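You operate a simulated robot arm through the tools that you are given. There is no shell and no other tool.

You run a simulated robot arm. Do the job below in one go: nothing can be reset, and whatever is moved stays where it is left.

JOB
Test the clamped valve at the card's pressure until HOLD DONE lights.
Fine: shut the pressure lever once the gauge is there; after the lamp stop the pump and open the drain till the gauge shows 0.

It is judged by the outcome, as a careful person would: the job done as asked, and still so three seconds after it is handed in. It fails if anything else is knocked over, pushed out of place, dropped, spilled or broken.

ROBOT AND FRAMES
A 6-joint arm with a four-finger gripper on a trunk, on a base that drives. Base frame: it is fixed to the floor where the robot stands at the start and does not move with it; the origin is under the middle of the robot, x ahead of it, y to its left, z up. Lengths are in mm, angles in rad, forces in N, time in s.
Its first joint turns from -2.897 to 2.897 rad. Places, roughly: clamp lever [700, -200, 800]; drain lever [1000, -400, 500]; fill lever [1100, -600, 900]; force knob [700, 0, 1000]; green button [800, -100, 500]; lamp strip [900, -200, 900]; pressure gauge [1000, 400, 1200]; pressure knob [700, 0, 800]; pressure lever [1100, -600, 600]; stop button [700, 0, 500]; test bench [600, 900, 500]; test card [1250, -750, 1250]; vent knob [800, -100, 1000]. Payload 3.67 kg.
The TCP is the grasp point between the finger pads, 28 mm short of the fingertips. In the tool frame z runs along the fingers and y along their closing line. The gripper opens to 112 mm. The gripper's body begins 73 mm behind the TCP.
Orientation is told as [roll, pitch, yaw] about the base's x, y, z axes, in that order, counted from this pose: with the fingers straight down and closing along the base's y, the tool's x points along the base's -x, its y along +y and its z along -z.

CONTROLS
- The arm moves only by the tool servo_tool. Its argument "moves" is a list that holds one entry, the list of rows, each a list of 7 numbers: the turn, a rotation vector about the tool's x, y, z in rad, then the shift along the tool's x, y, z in mm, then the opening, from 0 (shut) to 1 (fully open). In form: [[[rx, ry, rz, x, y, z, hand], ...]]. A call has 1 to 20 rows; each row is the pose to reach, as a shift and turn from the pose commanded when the call began, along the tool's axes at that moment. Each row takes 0.2 s and may step no farther than 50 mm and 0.15 rad from the row before; otherwise, or with a gripper value out of range, the whole call is refused. A pose out of reach is approached as far as the arm can. The call stops where the force on the tool passes 90 N (or 10 N more than at its start, if that is more) or the arm is blocked; 0.2 s more then pass. The fingers move at their own pace and stop on an object; they squeeze with about 24 N. The grip force told is the motor's: it shows also when the fingers shut on nothing. Time passes only in rows, and 0.2 s behind the last, so rows that repeat a pose let the fingers close. The reply holds the time, the measured pose of the TCP, the force on the tool along the base axes, the opening and the grip force, in the units named above and with some noise, with the torque about the TCP (base axes, N m) and any sound that the robot's microphone picked up, and new pictures: "show" is both (left out), scene, wrist or none.
- Cameras (640 x 400 px; columns grow to the right, rows downward): "scene" is now at [99.5, 162.9, 1325.3]; the picture's right is [-0.60, -0.80, 0.00], its down [-0.49, 0.37, -0.79] and it looks along [0.63, -0.47, -0.61] (base axes); focal length 264 px, centre (320, 200). "wrist" rides on the gripper at [60, -18, -104] in the tool frame; the picture's right is [0.29, 0.96, 0.00], its down [-0.80, 0.24, -0.55] and it looks along [-0.53, 0.16, 0.83] (tool axes); focal length 234 px, centre (320, 200).
- steer(legs): drives the robot by 1 to 6 legs, each [ahead, left, turn to the left] in mm, mm and rad, along the robot's own axes; the way and the turn of a leg run together, so that a leg with both is an arc; at most 1500 mm and 3.142 rad a leg. The arm and the cameras ride along, it lands a little off, and it stops where it bumps. It gives what a move gives, and a new picture of the scene camera.
- pan_tilt(pan, tilt): turns the head with the scene camera to pan (to the left, within 2.496 rad either way) and tilt (down, from -0.506 to 1.204), counted from straight ahead of the robot. It gives what a move gives, and a new picture of the scene camera.
- pixel_to_xyz(camera, pixels): for up to 12 pixels [column, row] of the newest picture of that camera ("zoom" is the newest enlarged one), the place [x, y, z] in the base frame of the surface seen there, good to about 2 mm, but the place of the scene camera against the robot may be out by one fixed shift of up to 12 mm in any direction. No time passes.
- close_up(camera, box): a new picture of the part [left, top, right, bottom] of that camera's present view, enlarged. No time passes.
- sign_off(): hands the job in; it is judged then, once.

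Open the gripper and draw the arm clear of the work before you hand the job in, unless the task says otherwise.

The tools are called after "Request:" by a JSON object that holds its "name" and its "arguments". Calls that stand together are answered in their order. servo_tool: Moves the arm, as the interface text tells. Its arguments: {"type":"object","properties":{"moves":{"type":"array","items":{"type":"array","items":{"type":"array","items":{"type":"number"}}}},"show":{"type":"string","enum":["both","scene","wrist","none"]}},"required":["moves"]} The other tools are called the same way: steer (legs) drives the base; pan_tilt (pan, tilt) turns the head that bears the scene camera; pixel_to_xyz (camera, pixels) gives the place of the surface under pixels of a picture; close_up (camera, box) takes an enlarged picture of a part of a camera's view; sign_off () hands the job in.

At the start:

```text
time: 0.0
ee_pos: [498.8, -376.9, 932.5]
orientation: [-0.002, -0.001, 0.0]
ft_force: [-0.5, 0.1, 0.8]
moment: [0.01, 0.0, -0.01]
grip_width: 112.1
finger_force: 0.0
robot x, y, heading: [-0.4, -1.7, -0.003]
head pan, tilt: [-0.646, 0.661]
```

scene: 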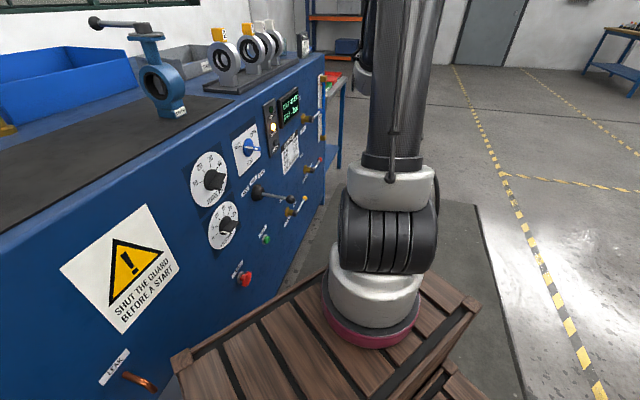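
wrist: 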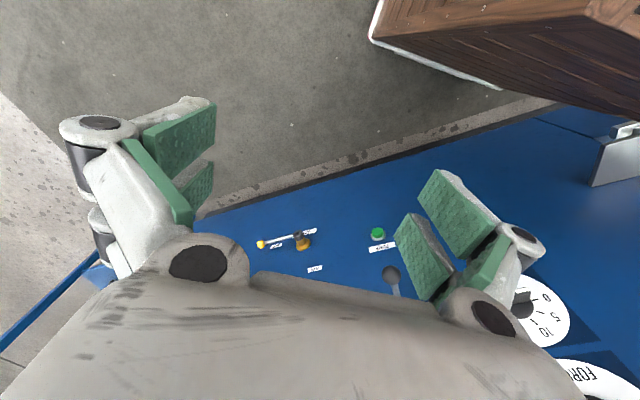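

The scene shows the bench with dials at (210,180) and (225,225), levers around (260,195) and (300,210), and a valve on the top at (160,85). I'll zoom in on several parts to read the labels.

Request:
{"name": "close_up", "arguments": {"camera": "scene", "box": [180, 70, 350, 190]}}

Request:
{"name": "close_up", "arguments": {"camera": "scene", "box": [180, 150, 350, 300]}}

Request:
{"name": "close_up", "arguments": {"camera": "scene", "box": [0, 0, 340, 200]}}

```text
3.33 times, centred on (265, 130) of scene
```

zoom: 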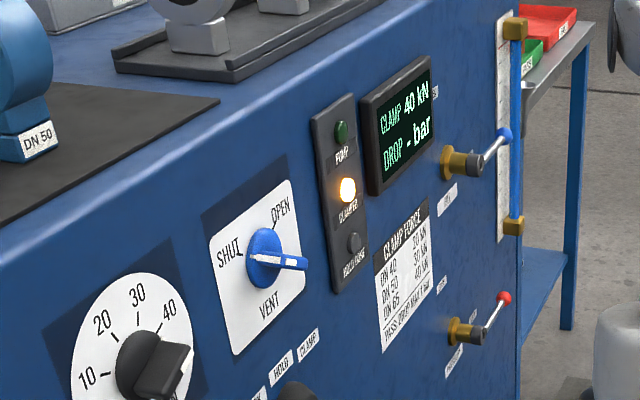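

```text
2.67 times, centred on (265, 225) of scene
```

zoom: 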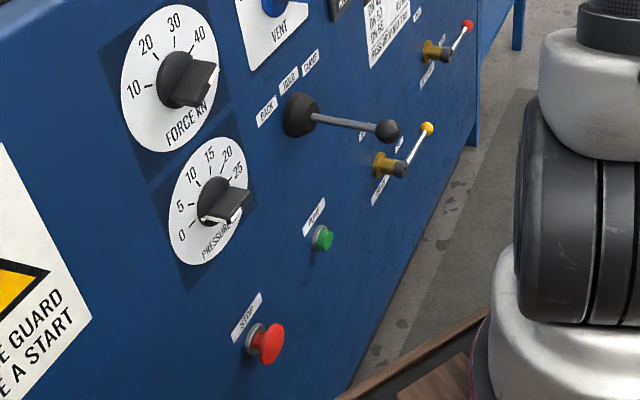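

```text
1.88 times, centred on (170, 100) of scene
```

zoom: 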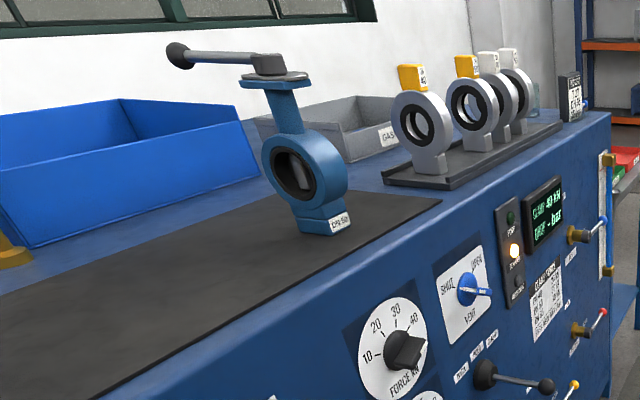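

The display shows CLAMP 40 kN and the CLAMPED lamp is lit. I'll turn the head to the left to see the rest of the bench: the gauge, guard, clamped valve and so on.

Request:
{"name": "pixel_to_xyz", "arguments": {"camera": "scene", "pixels": [[210, 180], [225, 225], [248, 146], [258, 192], [245, 277], [265, 238], [293, 208], [307, 168], [307, 118], [273, 129], [304, 44], [290, 105]]}}

Request:
{"name": "pan_tilt", "arguments": {"pan": 0.3, "tilt": 0.3}}

```text
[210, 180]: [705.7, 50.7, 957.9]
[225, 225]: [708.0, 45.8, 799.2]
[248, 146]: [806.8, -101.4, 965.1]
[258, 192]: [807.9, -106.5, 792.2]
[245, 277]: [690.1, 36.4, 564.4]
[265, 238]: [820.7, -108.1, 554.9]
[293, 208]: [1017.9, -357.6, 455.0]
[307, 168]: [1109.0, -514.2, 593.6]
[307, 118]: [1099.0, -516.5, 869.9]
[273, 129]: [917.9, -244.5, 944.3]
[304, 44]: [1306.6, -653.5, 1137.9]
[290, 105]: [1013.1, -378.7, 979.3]
```

```text
time: 1.2
ee_pos: [499.4, -376.9, 932.5]
orientation: [-0.001, 0.0, 0.0]
ft_force: [-1.2, 0.2, 0.1]
moment: [-0.01, -0.01, 0.01]
grip_width: 112.1
finger_force: 0.0
robot x, y, heading: [0.8, 2.9, 0.002]
head pan, tilt: [0.3, 0.3]
```

scene: 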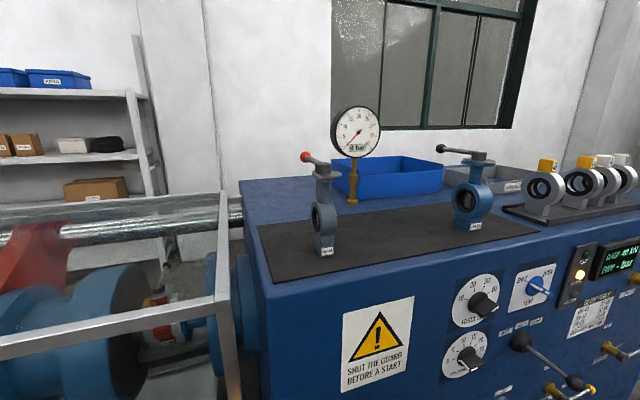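

The gauge is at (357,132). The clamping machine with the guard is on the left; I look further left.

Request:
{"name": "close_up", "arguments": {"camera": "scene", "box": [280, 90, 440, 200]}}

Request:
{"name": "pan_tilt", "arguments": {"pan": 1.2, "tilt": 0.55}}

```text
3.64 times, centred on (360, 145) of scene
```

zoom: 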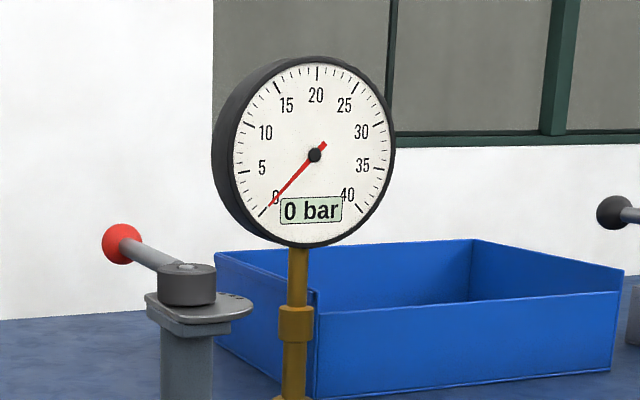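

```text
time: 2.4
ee_pos: [497.9, -376.7, 931.2]
orientation: [0.001, 0.0, 0.0]
ft_force: [0.2, 0.4, -0.2]
moment: [0.03, 0.0, 0.0]
grip_width: 112.0
finger_force: 0.0
robot x, y, heading: [4.3, -2.0, -0.0]
head pan, tilt: [1.201, 0.55]
```

scene: 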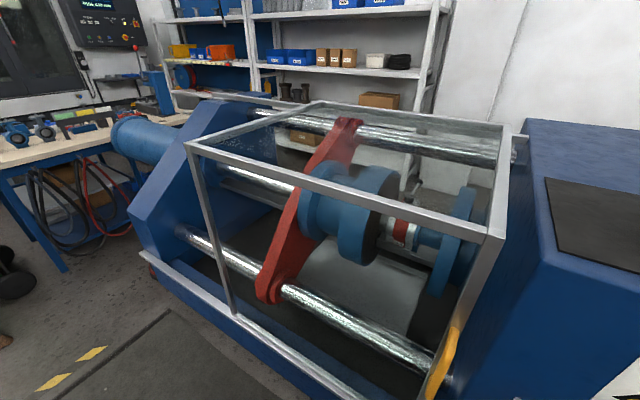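

The valve is clamped at around (400,230) inside the guard frame; a yellow handle is at (448,360). I zoom in on the guard and the valve.

Request:
{"name": "close_up", "arguments": {"camera": "scene", "box": [180, 90, 540, 400]}}

Request:
{"name": "close_up", "arguments": {"camera": "scene", "box": [340, 180, 500, 290]}}

Request:
{"name": "pixel_to_xyz", "arguments": {"camera": "scene", "pixels": [[450, 360], [190, 145], [310, 103], [500, 232], [525, 130], [235, 310], [400, 225], [345, 220], [465, 240], [520, 250], [160, 265]]}}

```text
1.29 times, centred on (360, 245) of scene
```

zoom: 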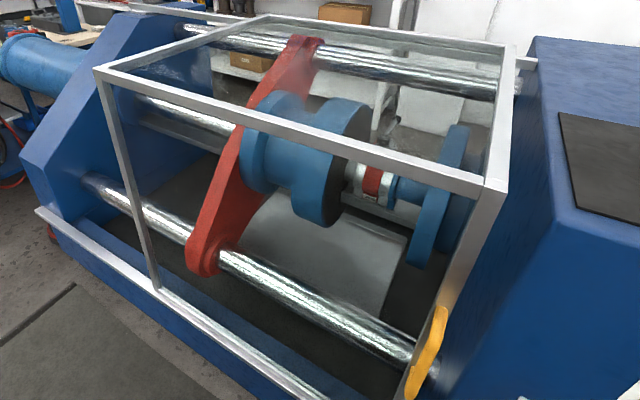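

```text
3.64 times, centred on (420, 235) of scene
```

zoom: 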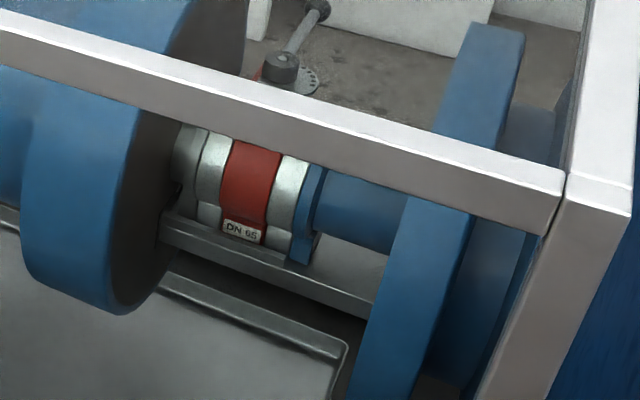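

```text
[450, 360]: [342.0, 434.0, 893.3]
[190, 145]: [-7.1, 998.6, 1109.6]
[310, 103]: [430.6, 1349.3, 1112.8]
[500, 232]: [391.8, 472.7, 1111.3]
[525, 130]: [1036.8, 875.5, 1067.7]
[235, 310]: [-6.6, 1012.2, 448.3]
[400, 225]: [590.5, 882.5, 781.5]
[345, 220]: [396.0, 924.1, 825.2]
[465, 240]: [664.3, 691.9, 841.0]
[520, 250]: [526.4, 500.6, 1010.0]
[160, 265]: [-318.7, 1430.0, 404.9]
```

The clamped valve is marked "DN 65" and appears red. Now I look at the test card at the right end of the bench, and read the panel's labels.

Request:
{"name": "pan_tilt", "arguments": {"pan": -0.5, "tilt": 0.25}}

```text
time: 4.2
ee_pos: [498.8, -375.9, 931.1]
orientation: [0.0, 0.0, 0.0]
ft_force: [0.8, -0.6, -0.2]
moment: [0.03, -0.02, -0.01]
grip_width: 112.0
finger_force: 0.1
robot x, y, heading: [2.5, 2.6, 0.003]
head pan, tilt: [-0.499, 0.25]
```

scene: 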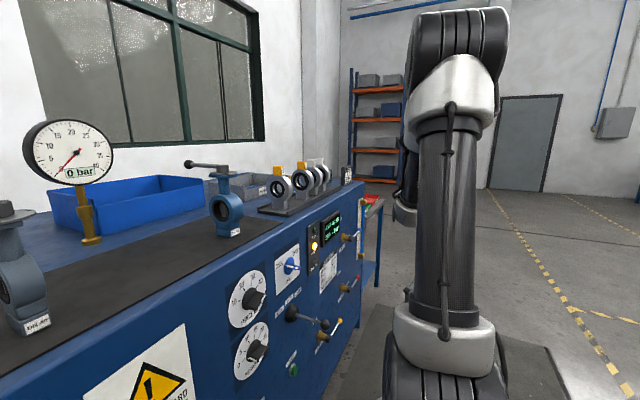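

Request:
{"name": "close_up", "arguments": {"camera": "scene", "box": [335, 160, 361, 190]}}

Request:
{"name": "close_up", "arguments": {"camera": "scene", "box": [260, 190, 380, 300]}}

```text
13.33 times, centred on (348, 175) of scene
```

zoom: 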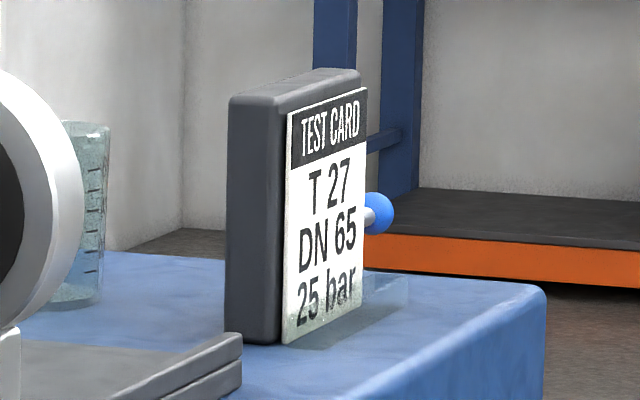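

```text
3.64 times, centred on (320, 245) of scene
```

zoom: 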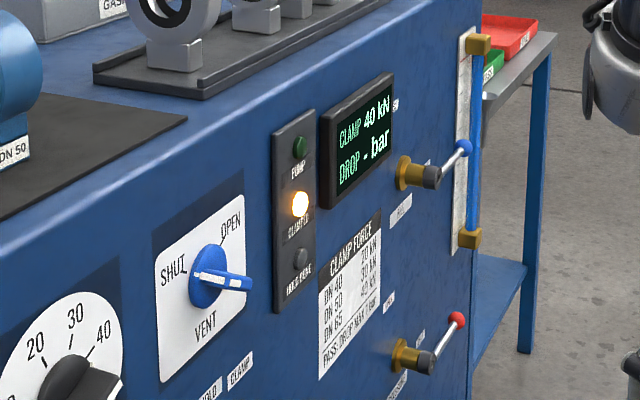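

The card reads T 27, DN 65, 25 bar. The clamp is at 40 kN, and the CLAMPED lamp is lit. I look down at the wooden structure near the robot before driving anywhere.

Request:
{"name": "pan_tilt", "arguments": {"pan": -0.3, "tilt": 1.1}}

```text
time: 5.3
ee_pos: [498.1, -376.1, 932.1]
orientation: [-0.001, 0.001, 0.001]
ft_force: [-0.8, -0.8, -0.1]
moment: [0.04, -0.03, 0.01]
grip_width: 112.0
finger_force: 0.0
robot x, y, heading: [1.2, -0.7, -0.001]
head pan, tilt: [-0.3, 1.1]
```

scene: 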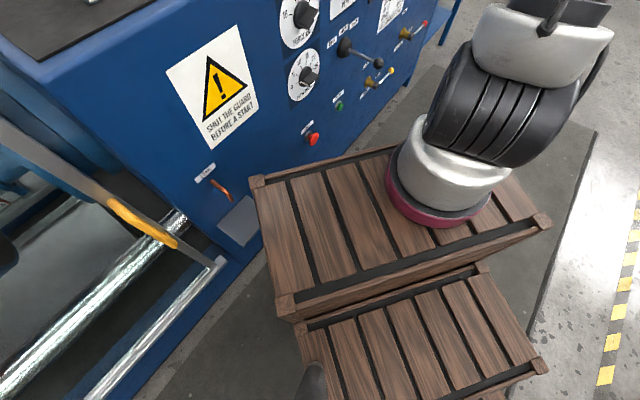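

There are wooden crates below; I measure their places and those of the leak outlet and guard handle.

Request:
{"name": "pixel_to_xyz", "arguments": {"camera": "scene", "pixels": [[258, 185], [288, 305], [545, 220], [395, 150], [540, 370], [310, 335], [480, 270], [440, 215], [300, 230], [222, 188], [130, 215], [215, 265]]}}

Request:
{"name": "close_up", "arguments": {"camera": "scene", "box": [120, 130, 320, 280]}}

Request:
{"name": "close_up", "arguments": {"camera": "scene", "box": [270, 0, 440, 150]}}

```text
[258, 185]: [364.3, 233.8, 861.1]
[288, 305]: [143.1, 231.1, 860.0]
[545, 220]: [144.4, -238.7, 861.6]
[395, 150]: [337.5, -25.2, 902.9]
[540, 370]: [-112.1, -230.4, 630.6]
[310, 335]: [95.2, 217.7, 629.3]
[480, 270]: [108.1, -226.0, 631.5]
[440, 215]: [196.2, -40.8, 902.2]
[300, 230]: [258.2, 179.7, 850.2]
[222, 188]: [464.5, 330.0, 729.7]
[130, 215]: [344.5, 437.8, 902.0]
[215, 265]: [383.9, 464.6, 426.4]
```

```text
2.67 times, centred on (220, 205) of scene
```

zoom: 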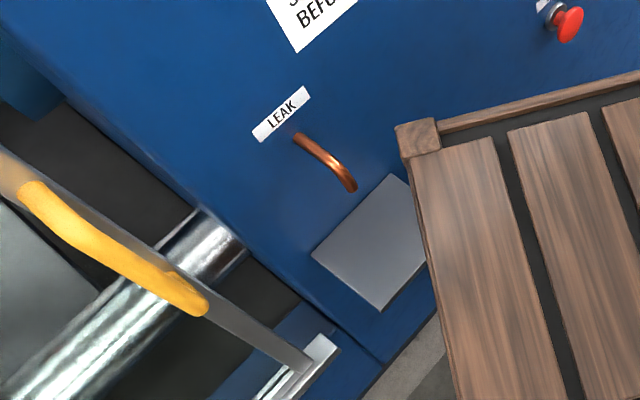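

```text
2.67 times, centred on (355, 75) of scene
```

zoom: 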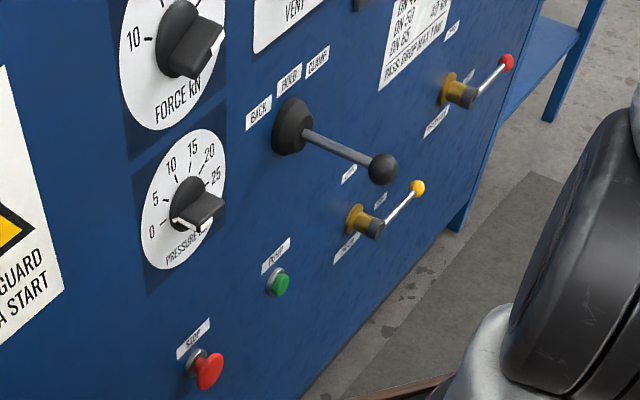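

The arm stands on its own crate-like trunk (top at z≈861, front at x≈364). The bench face lies along (0.6,-0.8) with its normal (0.8,0.6), about 585 mm from the origin. I check the right and rear for free floor before driving.

Request:
{"name": "pan_tilt", "arguments": {"pan": -1.5, "tilt": 0.7}}

Request:
{"name": "pan_tilt", "arguments": {"pan": 2.4, "tilt": 0.6}}

```text
time: 6.7
ee_pos: [498.2, -375.6, 932.7]
orientation: [-0.001, 0.0, 0.0]
ft_force: [0.6, 0.5, 0.3]
moment: [-0.03, 0.02, 0.01]
grip_width: 111.9
finger_force: 0.1
robot x, y, heading: [-1.6, -1.8, -0.001]
head pan, tilt: [-1.499, 0.7]
```

scene: 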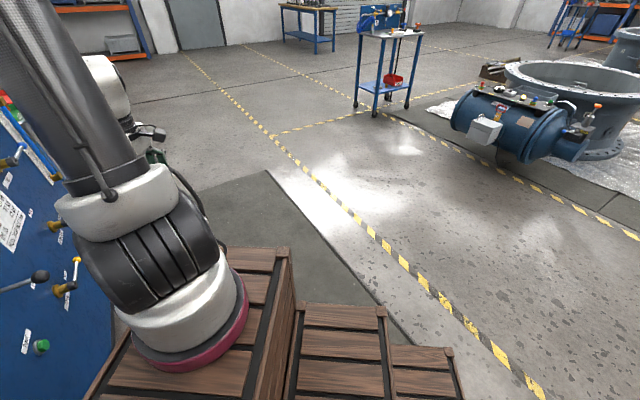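

```text
time: 9.9
ee_pos: [498.8, -376.5, 932.6]
orientation: [0.001, 0.0, 0.002]
ft_force: [-0.4, 0.0, 0.4]
moment: [0.02, -0.01, -0.03]
grip_width: 112.0
finger_force: 0.0
robot x, y, heading: [-1.7, 2.4, 0.003]
head pan, tilt: [2.4, 0.6]
```

scene: 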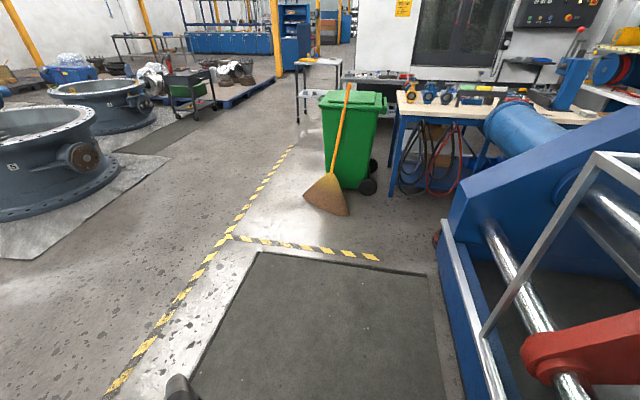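

The floor is free to the right and behind. I back off from the panel, slide right along it, and turn to face it squarely.

Request:
{"name": "steer", "arguments": {"legs": [[-240, -180, 0], [330, -440, 0], [0, 0, 0.6435]]}}

Request:
{"name": "pan_tilt", "arguments": {"pan": 0.0, "tilt": 0.6}}

```text
time: 16.5
ee_pos: [718.2, -624.3, 932.3]
orientation: [0.0, -0.001, 0.646]
ft_force: [0.1, 0.3, -0.6]
moment: [0.0, -0.01, -0.02]
grip_width: 112.0
finger_force: 0.1
robot x, y, heading: [97.2, -626.9, 0.646]
head pan, tilt: [2.4, 0.6]
```

scene: 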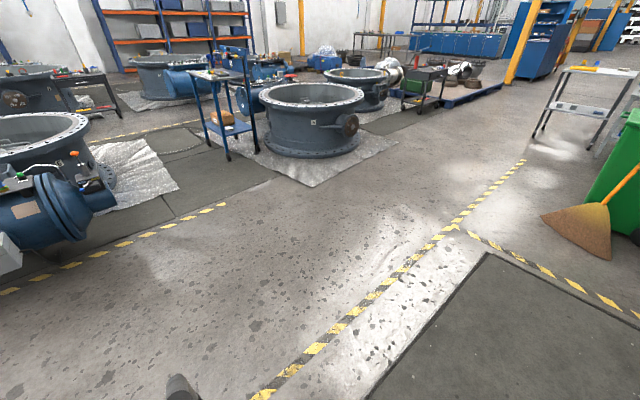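

```text
time: 18.7
ee_pos: [718.9, -624.7, 932.0]
orientation: [0.0, 0.002, 0.648]
ft_force: [-0.2, 0.6, -0.3]
moment: [0.01, 0.03, 0.01]
grip_width: 112.0
finger_force: 0.1
robot x, y, heading: [92.5, -629.6, 0.647]
head pan, tilt: [0.0, 0.6]
```

scene: 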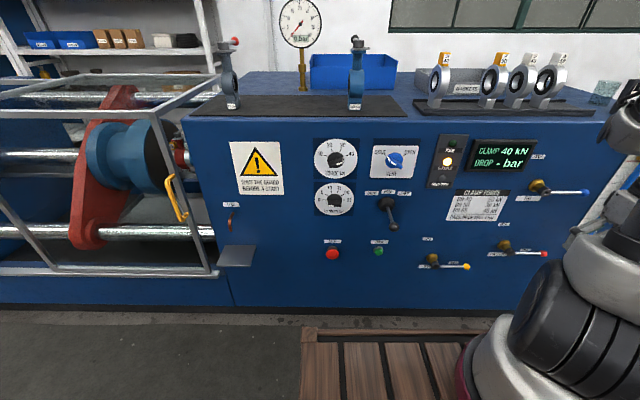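

Now the whole panel is seen frontally. I zoom in to read the controls.

Request:
{"name": "close_up", "arguments": {"camera": "scene", "box": [300, 130, 430, 220]}}

Request:
{"name": "close_up", "arguments": {"camera": "scene", "box": [420, 130, 600, 280]}}

Request:
{"name": "close_up", "arguments": {"camera": "scene", "box": [310, 190, 480, 280]}}

Request:
{"name": "close_up", "arguments": {"camera": "scene", "box": [60, 60, 260, 300]}}

```text
4.44 times, centred on (365, 175) of scene
```

zoom: 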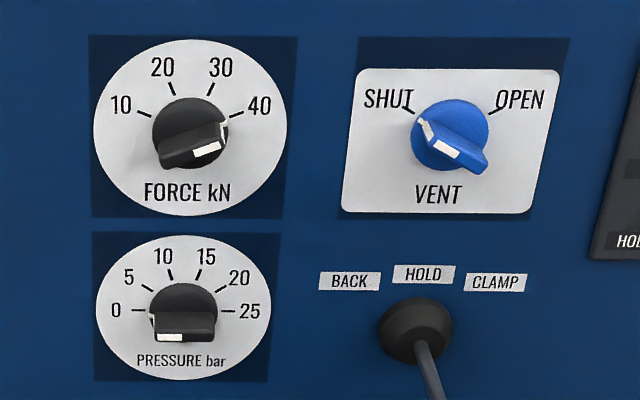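

```text
2.67 times, centred on (510, 205) of scene
```

zoom: 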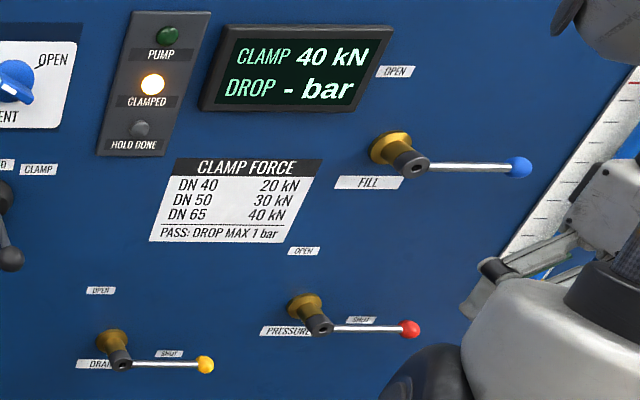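

```text
3.76 times, centred on (395, 235) of scene
```

zoom: 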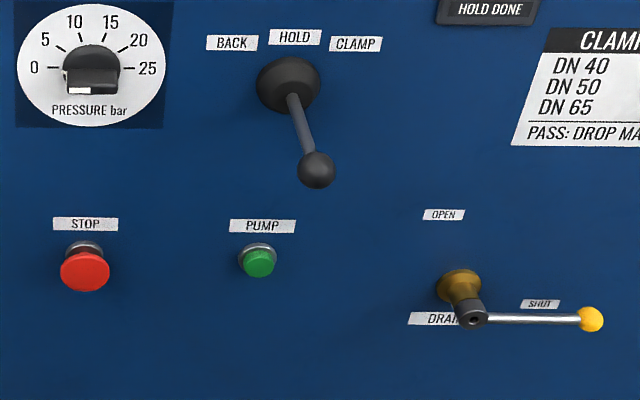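

```text
1.67 times, centred on (160, 180) of scene
```

zoom: 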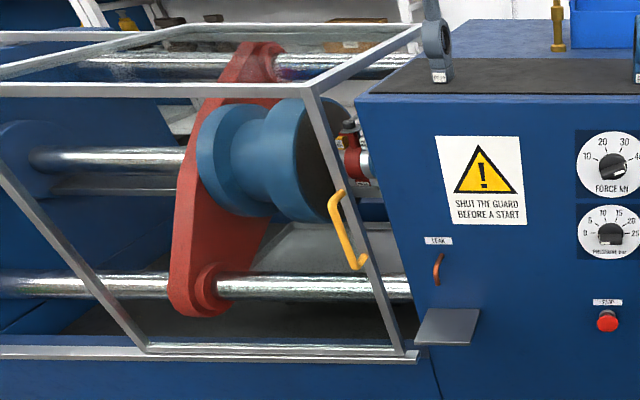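

All three levers (fill, drain, pressure) lie horizontal at SHUT, the vent knob points to SHUT, the force is at 40 and the pressure knob is at 0. I check the guard's edge, the sight glass and beaker on the right.

Request:
{"name": "close_up", "arguments": {"camera": "scene", "box": [140, 60, 260, 290]}}

Request:
{"name": "close_up", "arguments": {"camera": "scene", "box": [560, 60, 640, 240]}}

Request:
{"name": "close_up", "arguments": {"camera": "scene", "box": [150, 110, 210, 180]}}

Request:
{"name": "pixel_to_xyz", "arguments": {"camera": "scene", "pixels": [[335, 158], [335, 198], [394, 159], [388, 202], [395, 224], [333, 253], [379, 250], [434, 259], [467, 267], [504, 244], [546, 254]]}}

Request:
{"name": "pixel_to_xyz", "arguments": {"camera": "scene", "pixels": [[538, 187], [587, 192], [215, 272], [170, 200], [232, 255], [234, 300], [218, 276], [262, 280], [436, 235], [513, 145], [447, 160]]}}

```text
1.74 times, centred on (200, 175) of scene
```

zoom: 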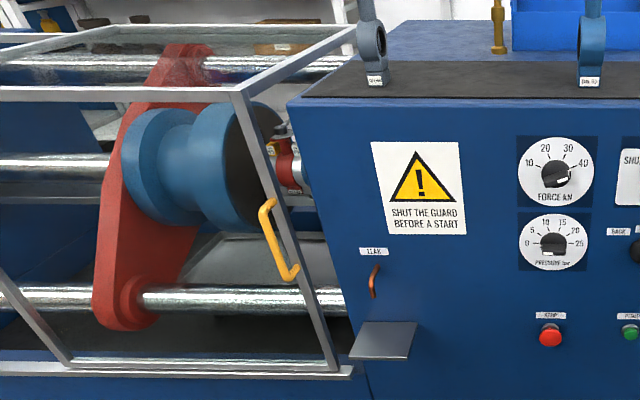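

```text
2.22 times, centred on (600, 150) of scene
```

zoom: 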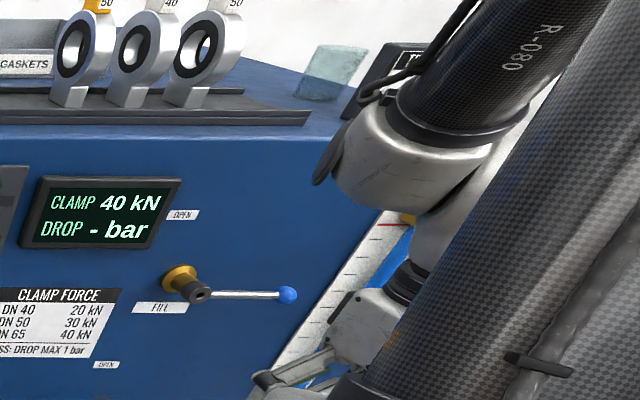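

```text
5.71 times, centred on (180, 145) of scene
```

zoom: 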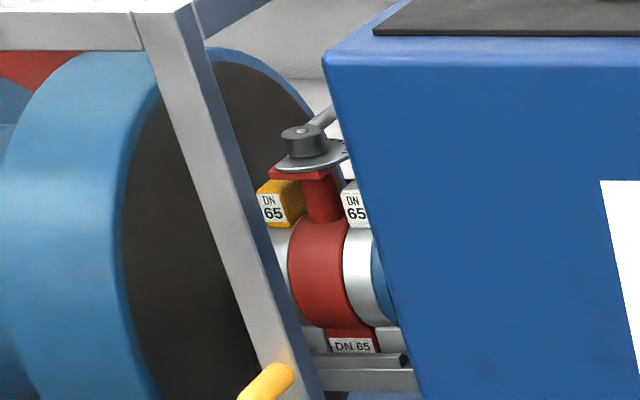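

```text
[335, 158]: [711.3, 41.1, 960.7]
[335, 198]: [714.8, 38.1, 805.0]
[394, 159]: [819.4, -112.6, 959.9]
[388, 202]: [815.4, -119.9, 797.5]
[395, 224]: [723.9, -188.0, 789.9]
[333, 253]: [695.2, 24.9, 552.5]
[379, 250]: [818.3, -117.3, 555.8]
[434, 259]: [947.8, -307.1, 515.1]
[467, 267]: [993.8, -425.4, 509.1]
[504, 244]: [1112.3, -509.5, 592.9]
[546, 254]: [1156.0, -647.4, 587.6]
```

```text
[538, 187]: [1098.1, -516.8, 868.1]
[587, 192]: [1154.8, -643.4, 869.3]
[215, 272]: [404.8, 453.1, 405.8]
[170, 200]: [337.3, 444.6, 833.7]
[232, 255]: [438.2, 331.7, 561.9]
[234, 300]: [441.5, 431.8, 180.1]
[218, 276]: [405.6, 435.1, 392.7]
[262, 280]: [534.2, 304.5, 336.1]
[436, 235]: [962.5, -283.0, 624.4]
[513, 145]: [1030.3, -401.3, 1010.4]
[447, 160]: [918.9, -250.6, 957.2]
```

The clamped valve's lever stands across the pipe (shut) and the gaskets both read 65. I pan right to see the side table and the sight glass at the bench's right end.

Request:
{"name": "pan_tilt", "arguments": {"pan": -0.55, "tilt": 0.5}}

```text
time: 19.7
ee_pos: [718.3, -623.7, 930.9]
orientation: [-0.001, 0.002, 0.646]
ft_force: [0.1, 0.4, 0.2]
moment: [0.02, 0.0, 0.0]
grip_width: 111.8
finger_force: 0.2
robot x, y, heading: [94.7, -623.0, 0.645]
head pan, tilt: [-0.55, 0.499]
```

scene: 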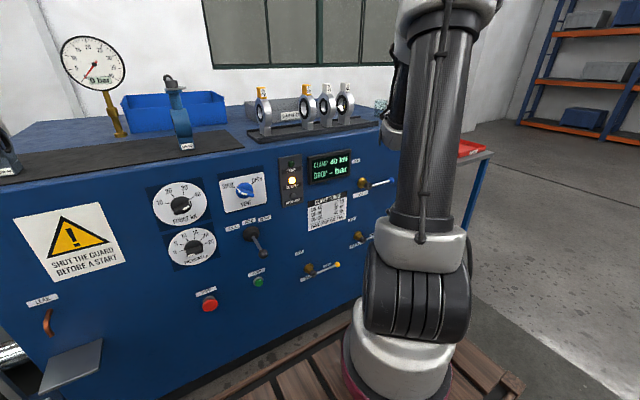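

Request:
{"name": "pixel_to_xyz", "arguments": {"camera": "scene", "pixels": [[487, 153], [492, 155], [475, 150], [360, 190], [390, 181], [440, 400], [420, 240], [430, 40]]}}

Request:
{"name": "close_up", "arguments": {"camera": "scene", "box": [440, 130, 510, 230]}}

```text
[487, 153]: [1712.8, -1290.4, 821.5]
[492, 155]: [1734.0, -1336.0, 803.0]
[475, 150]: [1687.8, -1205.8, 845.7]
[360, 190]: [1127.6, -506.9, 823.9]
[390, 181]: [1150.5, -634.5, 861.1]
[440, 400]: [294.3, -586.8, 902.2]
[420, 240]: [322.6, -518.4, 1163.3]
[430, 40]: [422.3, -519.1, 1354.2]
```

```text
4.00 times, centred on (475, 180) of scene
```

zoom: 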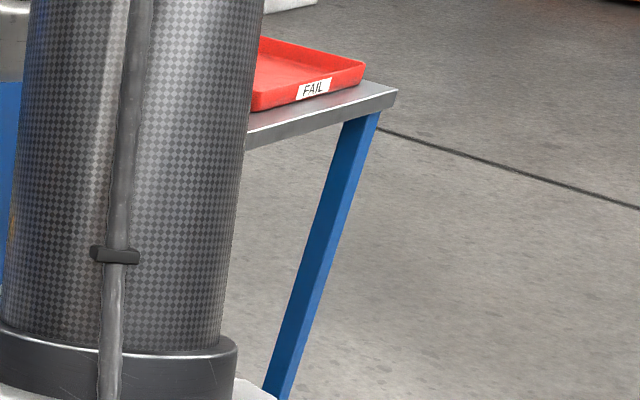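

The side table's front edge is at the same depth as the panel (n≈585), so sliding right keeps everything clear. I slide right to view the sight glass, fill lever and beaker.

Request:
{"name": "steer", "arguments": {"legs": [[0, -600, 0]]}}

Request:
{"name": "pan_tilt", "arguments": {"pan": 0.0, "tilt": 0.35}}

```text
time: 23.1
ee_pos: [1082.7, -1110.1, 932.6]
orientation: [-0.001, 0.001, 0.646]
ft_force: [0.3, 0.6, 0.1]
moment: [-0.02, -0.03, 0.0]
grip_width: 112.0
finger_force: 0.1
robot x, y, heading: [456.7, -1109.4, 0.65]
head pan, tilt: [-0.55, 0.499]
```

scene: 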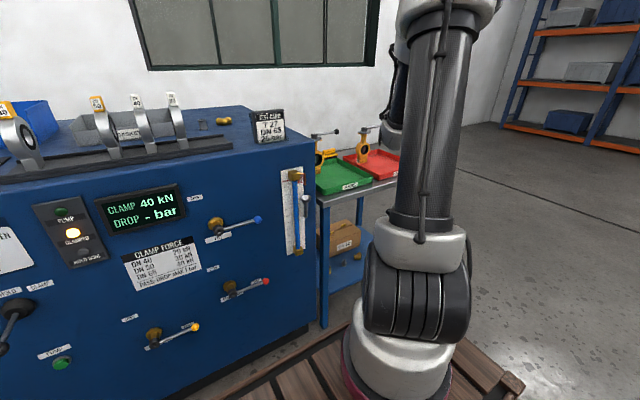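

```text
time: 24.1
ee_pos: [1082.6, -1108.7, 932.8]
orientation: [0.001, 0.001, 0.644]
ft_force: [-0.3, -0.4, -0.2]
moment: [0.02, 0.02, -0.04]
grip_width: 112.1
finger_force: 0.1
robot x, y, heading: [459.1, -1111.9, 0.645]
head pan, tilt: [0.0, 0.351]
```

scene: 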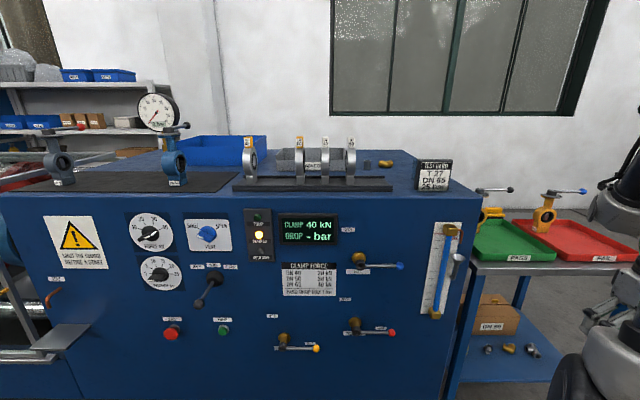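

Request:
{"name": "close_up", "arguments": {"camera": "scene", "box": [400, 200, 480, 340]}}

Request:
{"name": "close_up", "arguments": {"camera": "scene", "box": [230, 200, 420, 370]}}

Request:
{"name": "close_up", "arguments": {"camera": "scene", "box": [340, 130, 470, 210]}}

Request:
{"name": "close_up", "arguments": {"camera": "scene", "box": [0, 80, 200, 370]}}

```text
2.86 times, centred on (440, 270) of scene
```

zoom: 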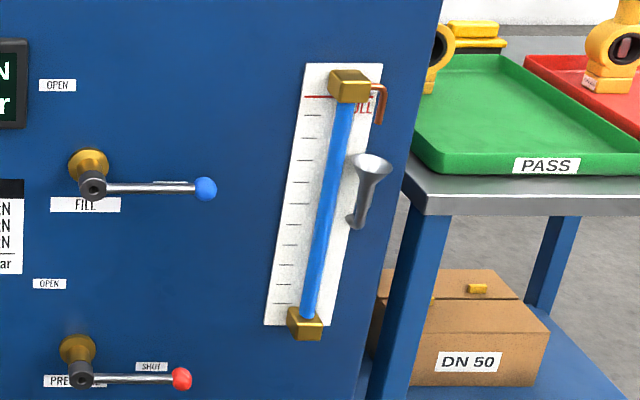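

```text
2.35 times, centred on (325, 285) of scene
```

zoom: 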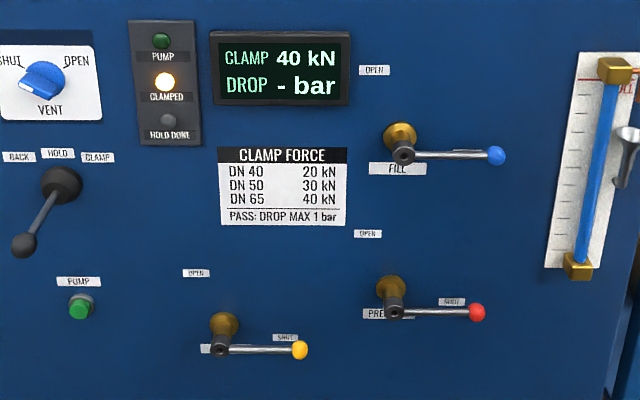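

```text
4.92 times, centred on (405, 170) of scene
```

zoom: 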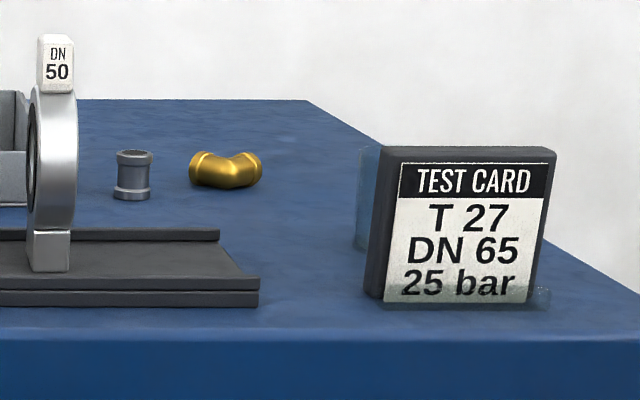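

```text
1.38 times, centred on (100, 225) of scene
```

zoom: 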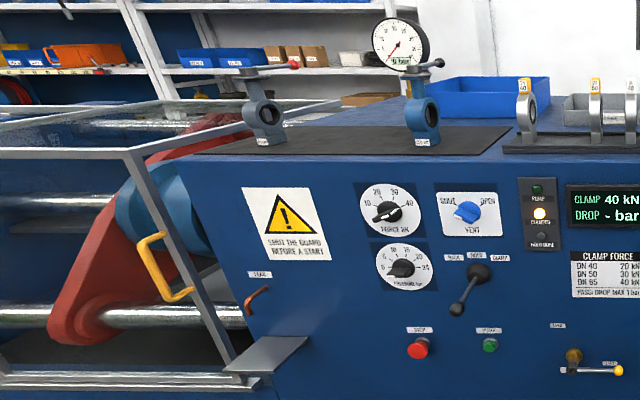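

The sight glass is full to the FULL line, with vent and fill shut and the valve clamped at 40 kN, so it only needs the pressure test: pressure knob to 25, pump, pressure lever. I drive back to a central spot in front of the panel, a little further away.

Request:
{"name": "steer", "arguments": {"legs": [[-100, 420, 0]]}}

Request:
{"name": "pan_tilt", "arguments": {"pan": 0.0, "tilt": 0.5}}

```text
time: 26.7
ee_pos: [749.1, -833.2, 931.7]
orientation: [-0.002, 0.001, 0.638]
ft_force: [-0.3, 0.0, -0.3]
moment: [0.0, 0.02, 0.01]
grip_width: 111.9
finger_force: 0.1
robot x, y, heading: [128.8, -825.7, 0.638]
head pan, tilt: [0.0, 0.351]
```

scene: 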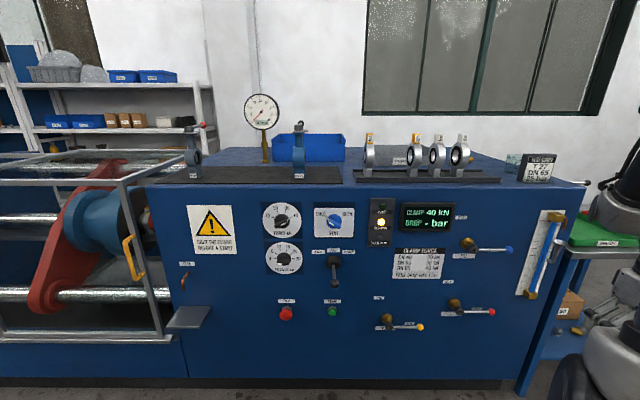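

```text
time: 27.4
ee_pos: [749.0, -833.0, 931.7]
orientation: [0.002, 0.0, 0.639]
ft_force: [0.4, 0.8, -0.3]
moment: [-0.01, 0.0, -0.02]
grip_width: 111.9
finger_force: 0.1
robot x, y, heading: [123.5, -828.8, 0.64]
head pan, tilt: [0.0, 0.499]
```

scene: 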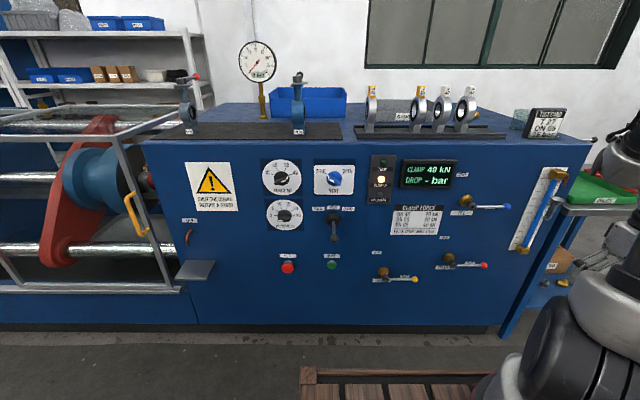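

This view shows the gauge, lamps and all controls at once. I measure the panel plane and the controls from here.

Request:
{"name": "pixel_to_xyz", "arguments": {"camera": "scene", "pixels": [[240, 280], [360, 280], [480, 290], [240, 160], [350, 260], [545, 170], [283, 178], [285, 215], [288, 267], [331, 265], [333, 218], [335, 236]]}}

Request:
{"name": "pixel_to_xyz", "arguments": {"camera": "scene", "pixels": [[382, 272], [386, 277], [400, 278], [413, 279], [449, 258], [453, 263], [470, 264], [483, 265], [376, 254], [444, 239], [409, 277], [478, 264]]}}

Request:
{"name": "close_up", "arguments": {"camera": "scene", "box": [350, 230, 510, 300]}}

Request:
{"name": "close_up", "arguments": {"camera": "scene", "box": [255, 150, 365, 285]}}

```text
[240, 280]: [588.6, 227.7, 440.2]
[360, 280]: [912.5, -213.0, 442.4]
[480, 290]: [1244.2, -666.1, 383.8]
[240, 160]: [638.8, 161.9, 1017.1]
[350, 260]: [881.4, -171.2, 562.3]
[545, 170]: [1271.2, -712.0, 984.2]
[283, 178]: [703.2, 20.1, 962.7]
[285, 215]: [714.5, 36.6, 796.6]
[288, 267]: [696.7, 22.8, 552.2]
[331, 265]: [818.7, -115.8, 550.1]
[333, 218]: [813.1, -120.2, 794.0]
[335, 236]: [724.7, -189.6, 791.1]
```

```text
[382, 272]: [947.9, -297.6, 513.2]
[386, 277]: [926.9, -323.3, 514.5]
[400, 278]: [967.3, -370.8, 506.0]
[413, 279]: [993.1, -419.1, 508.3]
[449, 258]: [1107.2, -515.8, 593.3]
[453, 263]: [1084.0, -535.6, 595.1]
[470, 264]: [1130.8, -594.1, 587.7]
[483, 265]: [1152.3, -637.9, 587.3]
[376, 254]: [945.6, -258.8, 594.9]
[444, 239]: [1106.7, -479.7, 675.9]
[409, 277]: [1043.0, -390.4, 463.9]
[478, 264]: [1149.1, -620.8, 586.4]
```

```text
4.00 times, centred on (430, 265) of scene
```

zoom: 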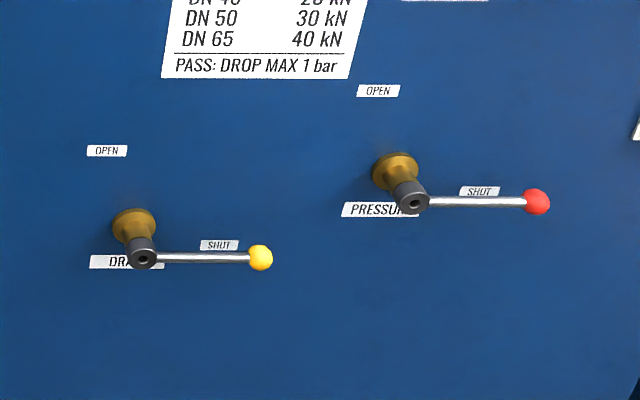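

```text
2.96 times, centred on (310, 218) of scene
```

zoom: 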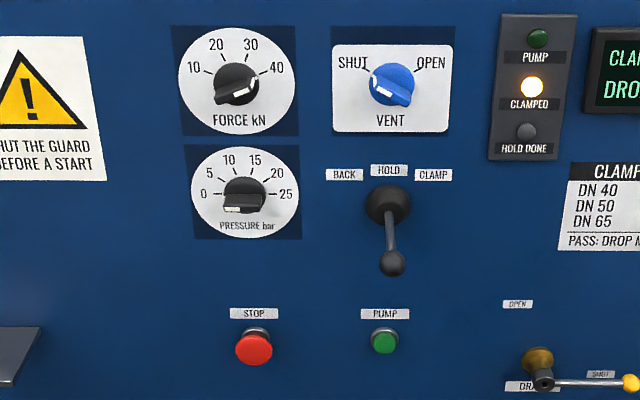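

The panel lies at n≈609 along (0.806,0.592); the levers' rods stand about 45 mm off it. I begin turning the tool from down to horizontal, facing the panel, while moving toward its centre.

Request:
{"name": "servo_tool", "arguments": {"moves": [[[0, -0.098, 0, -15, 16, -3, 1], [0, -0.196, 0, -31, 33, -6, 1], [0, -0.295, 0, -47, 50, -8, 1], [0, -0.393, 0, -62, 66, -8, 1], [0, -0.491, 0, -78, 83, -8, 1], [0, -0.589, 0, -94, 100, -8, 1], [0, -0.687, 0, -109, 116, -8, 0.6], [0, -0.785, 0, -125, 133, -8, 0.3]]]}}

```text
time: 29.2
ee_pos: [770.3, -651.0, 940.5]
orientation: [0.001, -0.786, 0.638]
ft_force: [0.3, 0.6, -0.4]
moment: [-0.03, -0.01, 0.03]
grip_width: 33.5
finger_force: 0.0
robot x, y, heading: [122.0, -827.4, 0.638]
head pan, tilt: [0.0, 0.499]
```

scene: 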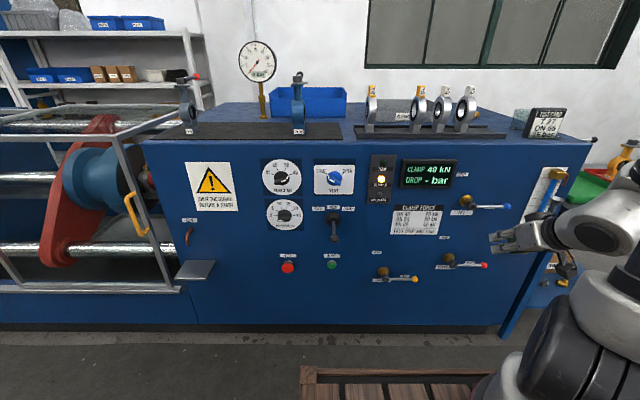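
wrist: 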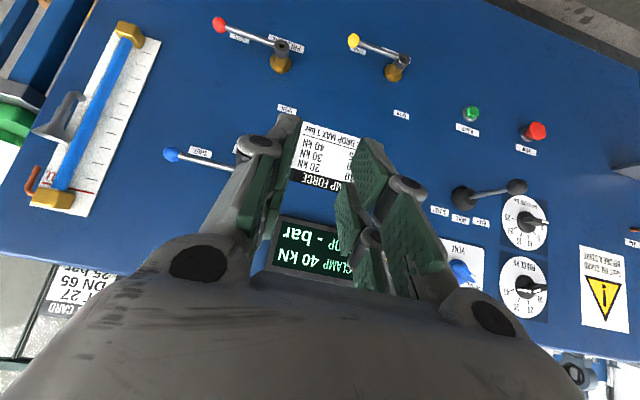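

Halfway there with no contact; the wrist view shows the levers and buttons upside-down. I finish the turn to horizontal.

Request:
{"name": "servo_tool", "arguments": {"moves": [[[0, -0.098, 0, 1, 16, 23, 0.3], [0, -0.196, 0, 3, 33, 46, 0.3], [0, -0.295, 0, 4, 50, 70, 0.3], [0, -0.393, 0, 5, 66, 93, 0.3], [0, -0.491, 0, 6, 83, 117, 0.3], [0, -0.589, 0, 8, 100, 140, 0.2], [0, -0.687, 0, 9, 116, 164, 0.1], [0, -0.785, 0, 10, 133, 187, 0.0], [0, -0.785, 0, 10, 133, 187, 0.0]]]}}

```text
time: 31.2
ee_pos: [811.0, -408.6, 834.1]
orientation: [1.489, -1.349, -0.81]
ft_force: [-0.1, -0.1, 0.1]
moment: [-0.03, 0.01, -0.06]
grip_width: 0.0
finger_force: 23.8
out of reach, approached as far as the arm can: row 1, 2, 3, 4, 5, 6, 7, 8, 9
robot x, y, heading: [120.8, -826.7, 0.633]
head pan, tilt: [0.0, 0.499]
```

scene: 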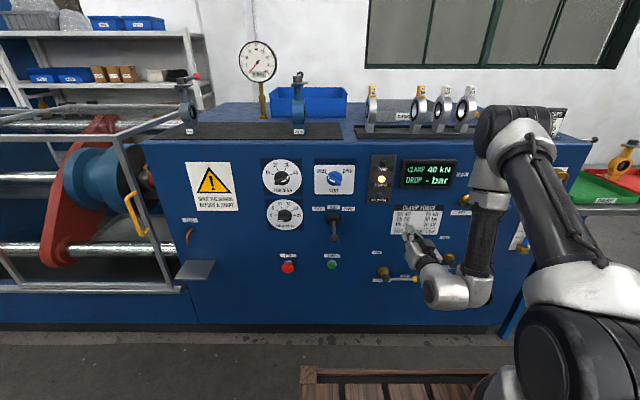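
wrist: 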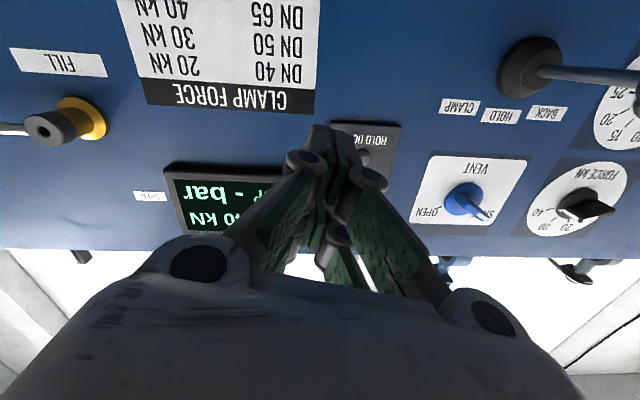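

The reply says that pose was out of reach: the arm is folded too tightly (n≈412, slight tilt). I move forward and down a bit, toward free space in front of the panel, to see whether the pose becomes reachable.

Request:
{"name": "servo_tool", "arguments": {"moves": [[[0, 0, 0, 20, 0, 20, 0], [0, 0, 0, 40, 0, 40, 0], [0, 0, 0, 60, 0, 60, 0], [0, 0, 0, 80, 0, 80, 0], [0, 0, 0, 100, 0, 100, 0], [0, 0, 0, 100, 0, 100, 0]]]}}

```text
time: 32.6
ee_pos: [889.9, -362.1, 735.2]
orientation: [1.486, -1.35, -0.781]
ft_force: [0.0, -0.7, 0.0]
moment: [-0.01, 0.05, -0.01]
grip_width: 0.3
finger_force: 24.1
out of reach, approached as far as the arm can: row 1, 2, 3, 4, 5, 6
robot x, y, heading: [125.5, -823.9, 0.637]
head pan, tilt: [0.0, 0.499]
```

scene: 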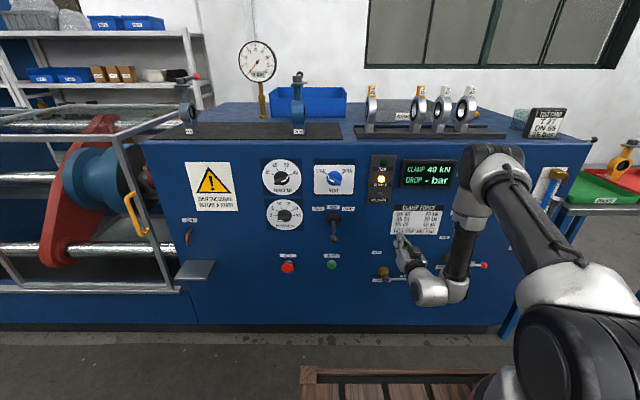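
wrist: 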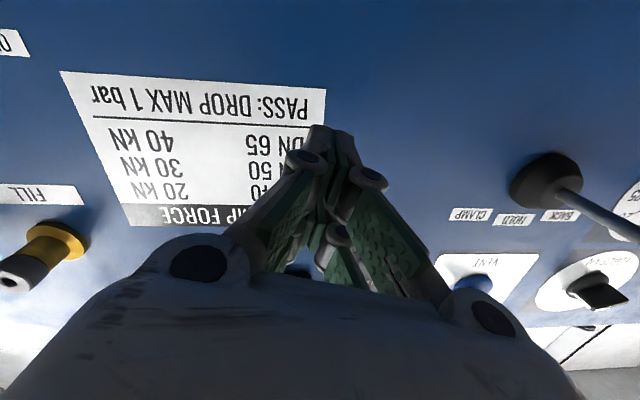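

The hand is level and pointing at the panel, but it shows a roll error of about 0.22 rad, as if the last joint were at its limit. I roll positively about the tool axis to test this.

Request:
{"name": "servo_tool", "arguments": {"moves": [[[0, 0, 0.15, 0, 0, 0, 0], [0, 0, 0.3, 0, 0, 0, 0], [0, 0, 0.45, 0, 0, 0, 0], [0, 0, 0.6, 0, 0, 0, 0], [0, 0, 0.75, 0, 0, 0, 0], [0, 0, 0.78, 0, 0, 0, 0], [0, 0, 0.78, 0, 0, 0, 0]]]}}

```text
time: 34.2
ee_pos: [890.3, -371.3, 735.0]
orientation: [1.549, -0.57, -0.869]
ft_force: [0.5, -0.9, 0.8]
moment: [0.01, 0.02, 0.02]
grip_width: 0.0
finger_force: 23.8
out of reach, approached as far as the arm can: row 1, 2, 3, 4, 5, 6, 7
robot x, y, heading: [123.7, -828.4, 0.641]
head pan, tilt: [0.0, 0.499]
```

scene: 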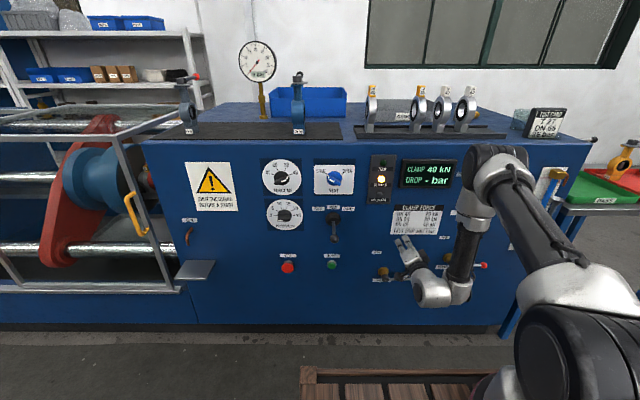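
wrist: 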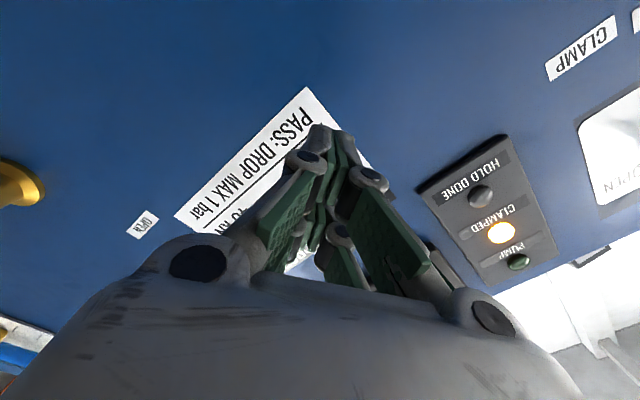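

Still flagged, with a constant small yaw error (tool yaw ≈0.69 vs 0.63), so another wrist joint limits turning right. I shift the tool to the right by 120 mm to see whether the limit clears there.

Request:
{"name": "servo_tool", "arguments": {"moves": [[[0, 0, 0, -20, -13, -5, 0], [0, 0, 0, -40, -26, -10, 0], [0, 0, 0, -60, -39, -14, 0], [0, 0, 0, -80, -52, -18, 0], [0, 0, 0, -101, -65, -20, 0], [0, 0, 0, -101, -65, -20, 0]]]}}

```text
time: 35.6
ee_pos: [952.6, -478.2, 736.4]
orientation: [1.547, -0.569, -0.88]
ft_force: [0.2, -0.7, -0.4]
moment: [0.0, 0.01, -0.03]
grip_width: 0.0
finger_force: 24.3
robot x, y, heading: [124.5, -829.1, 0.636]
head pan, tilt: [0.0, 0.499]
```

scene: 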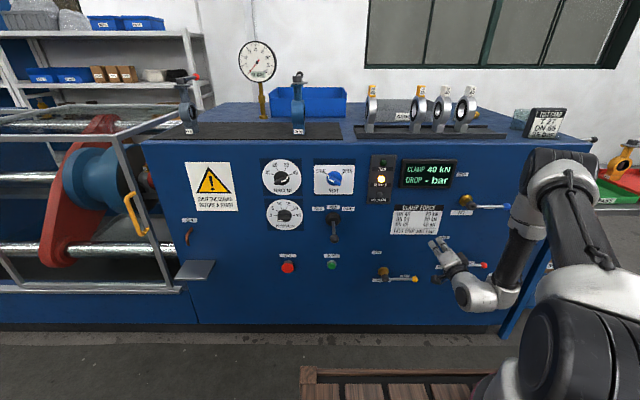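
wrist: 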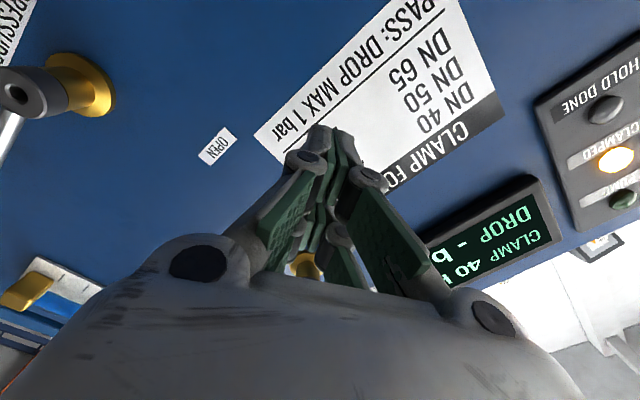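

The pose is in reach there: the tool facing the panel works when the target lies ≥200 mm to the robot's right. So I'll place the robot further left for the pressure knob: back off, slide left 600, come forward again.

Request:
{"name": "steer", "arguments": {"legs": [[-200, 0, 0], [0, 600, 0], [170, 0, 0]]}}

```text
time: 41.2
ee_pos: [574.2, -15.2, 735.6]
orientation: [1.549, -0.571, -0.88]
ft_force: [-0.6, -1.1, -0.4]
moment: [0.01, -0.01, 0.02]
grip_width: 0.0
finger_force: 24.2
robot x, y, heading: [-250.7, -365.0, 0.635]
head pan, tilt: [0.0, 0.499]
```

scene: 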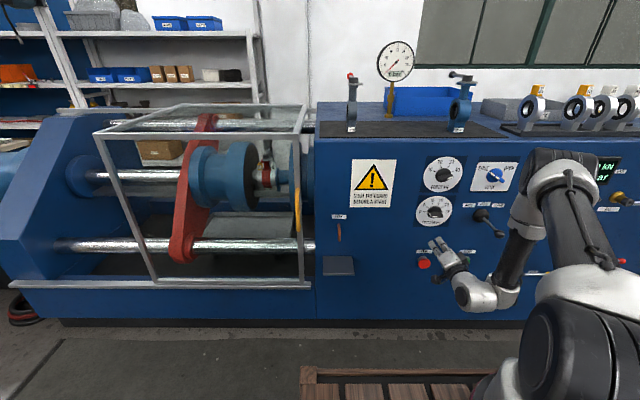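

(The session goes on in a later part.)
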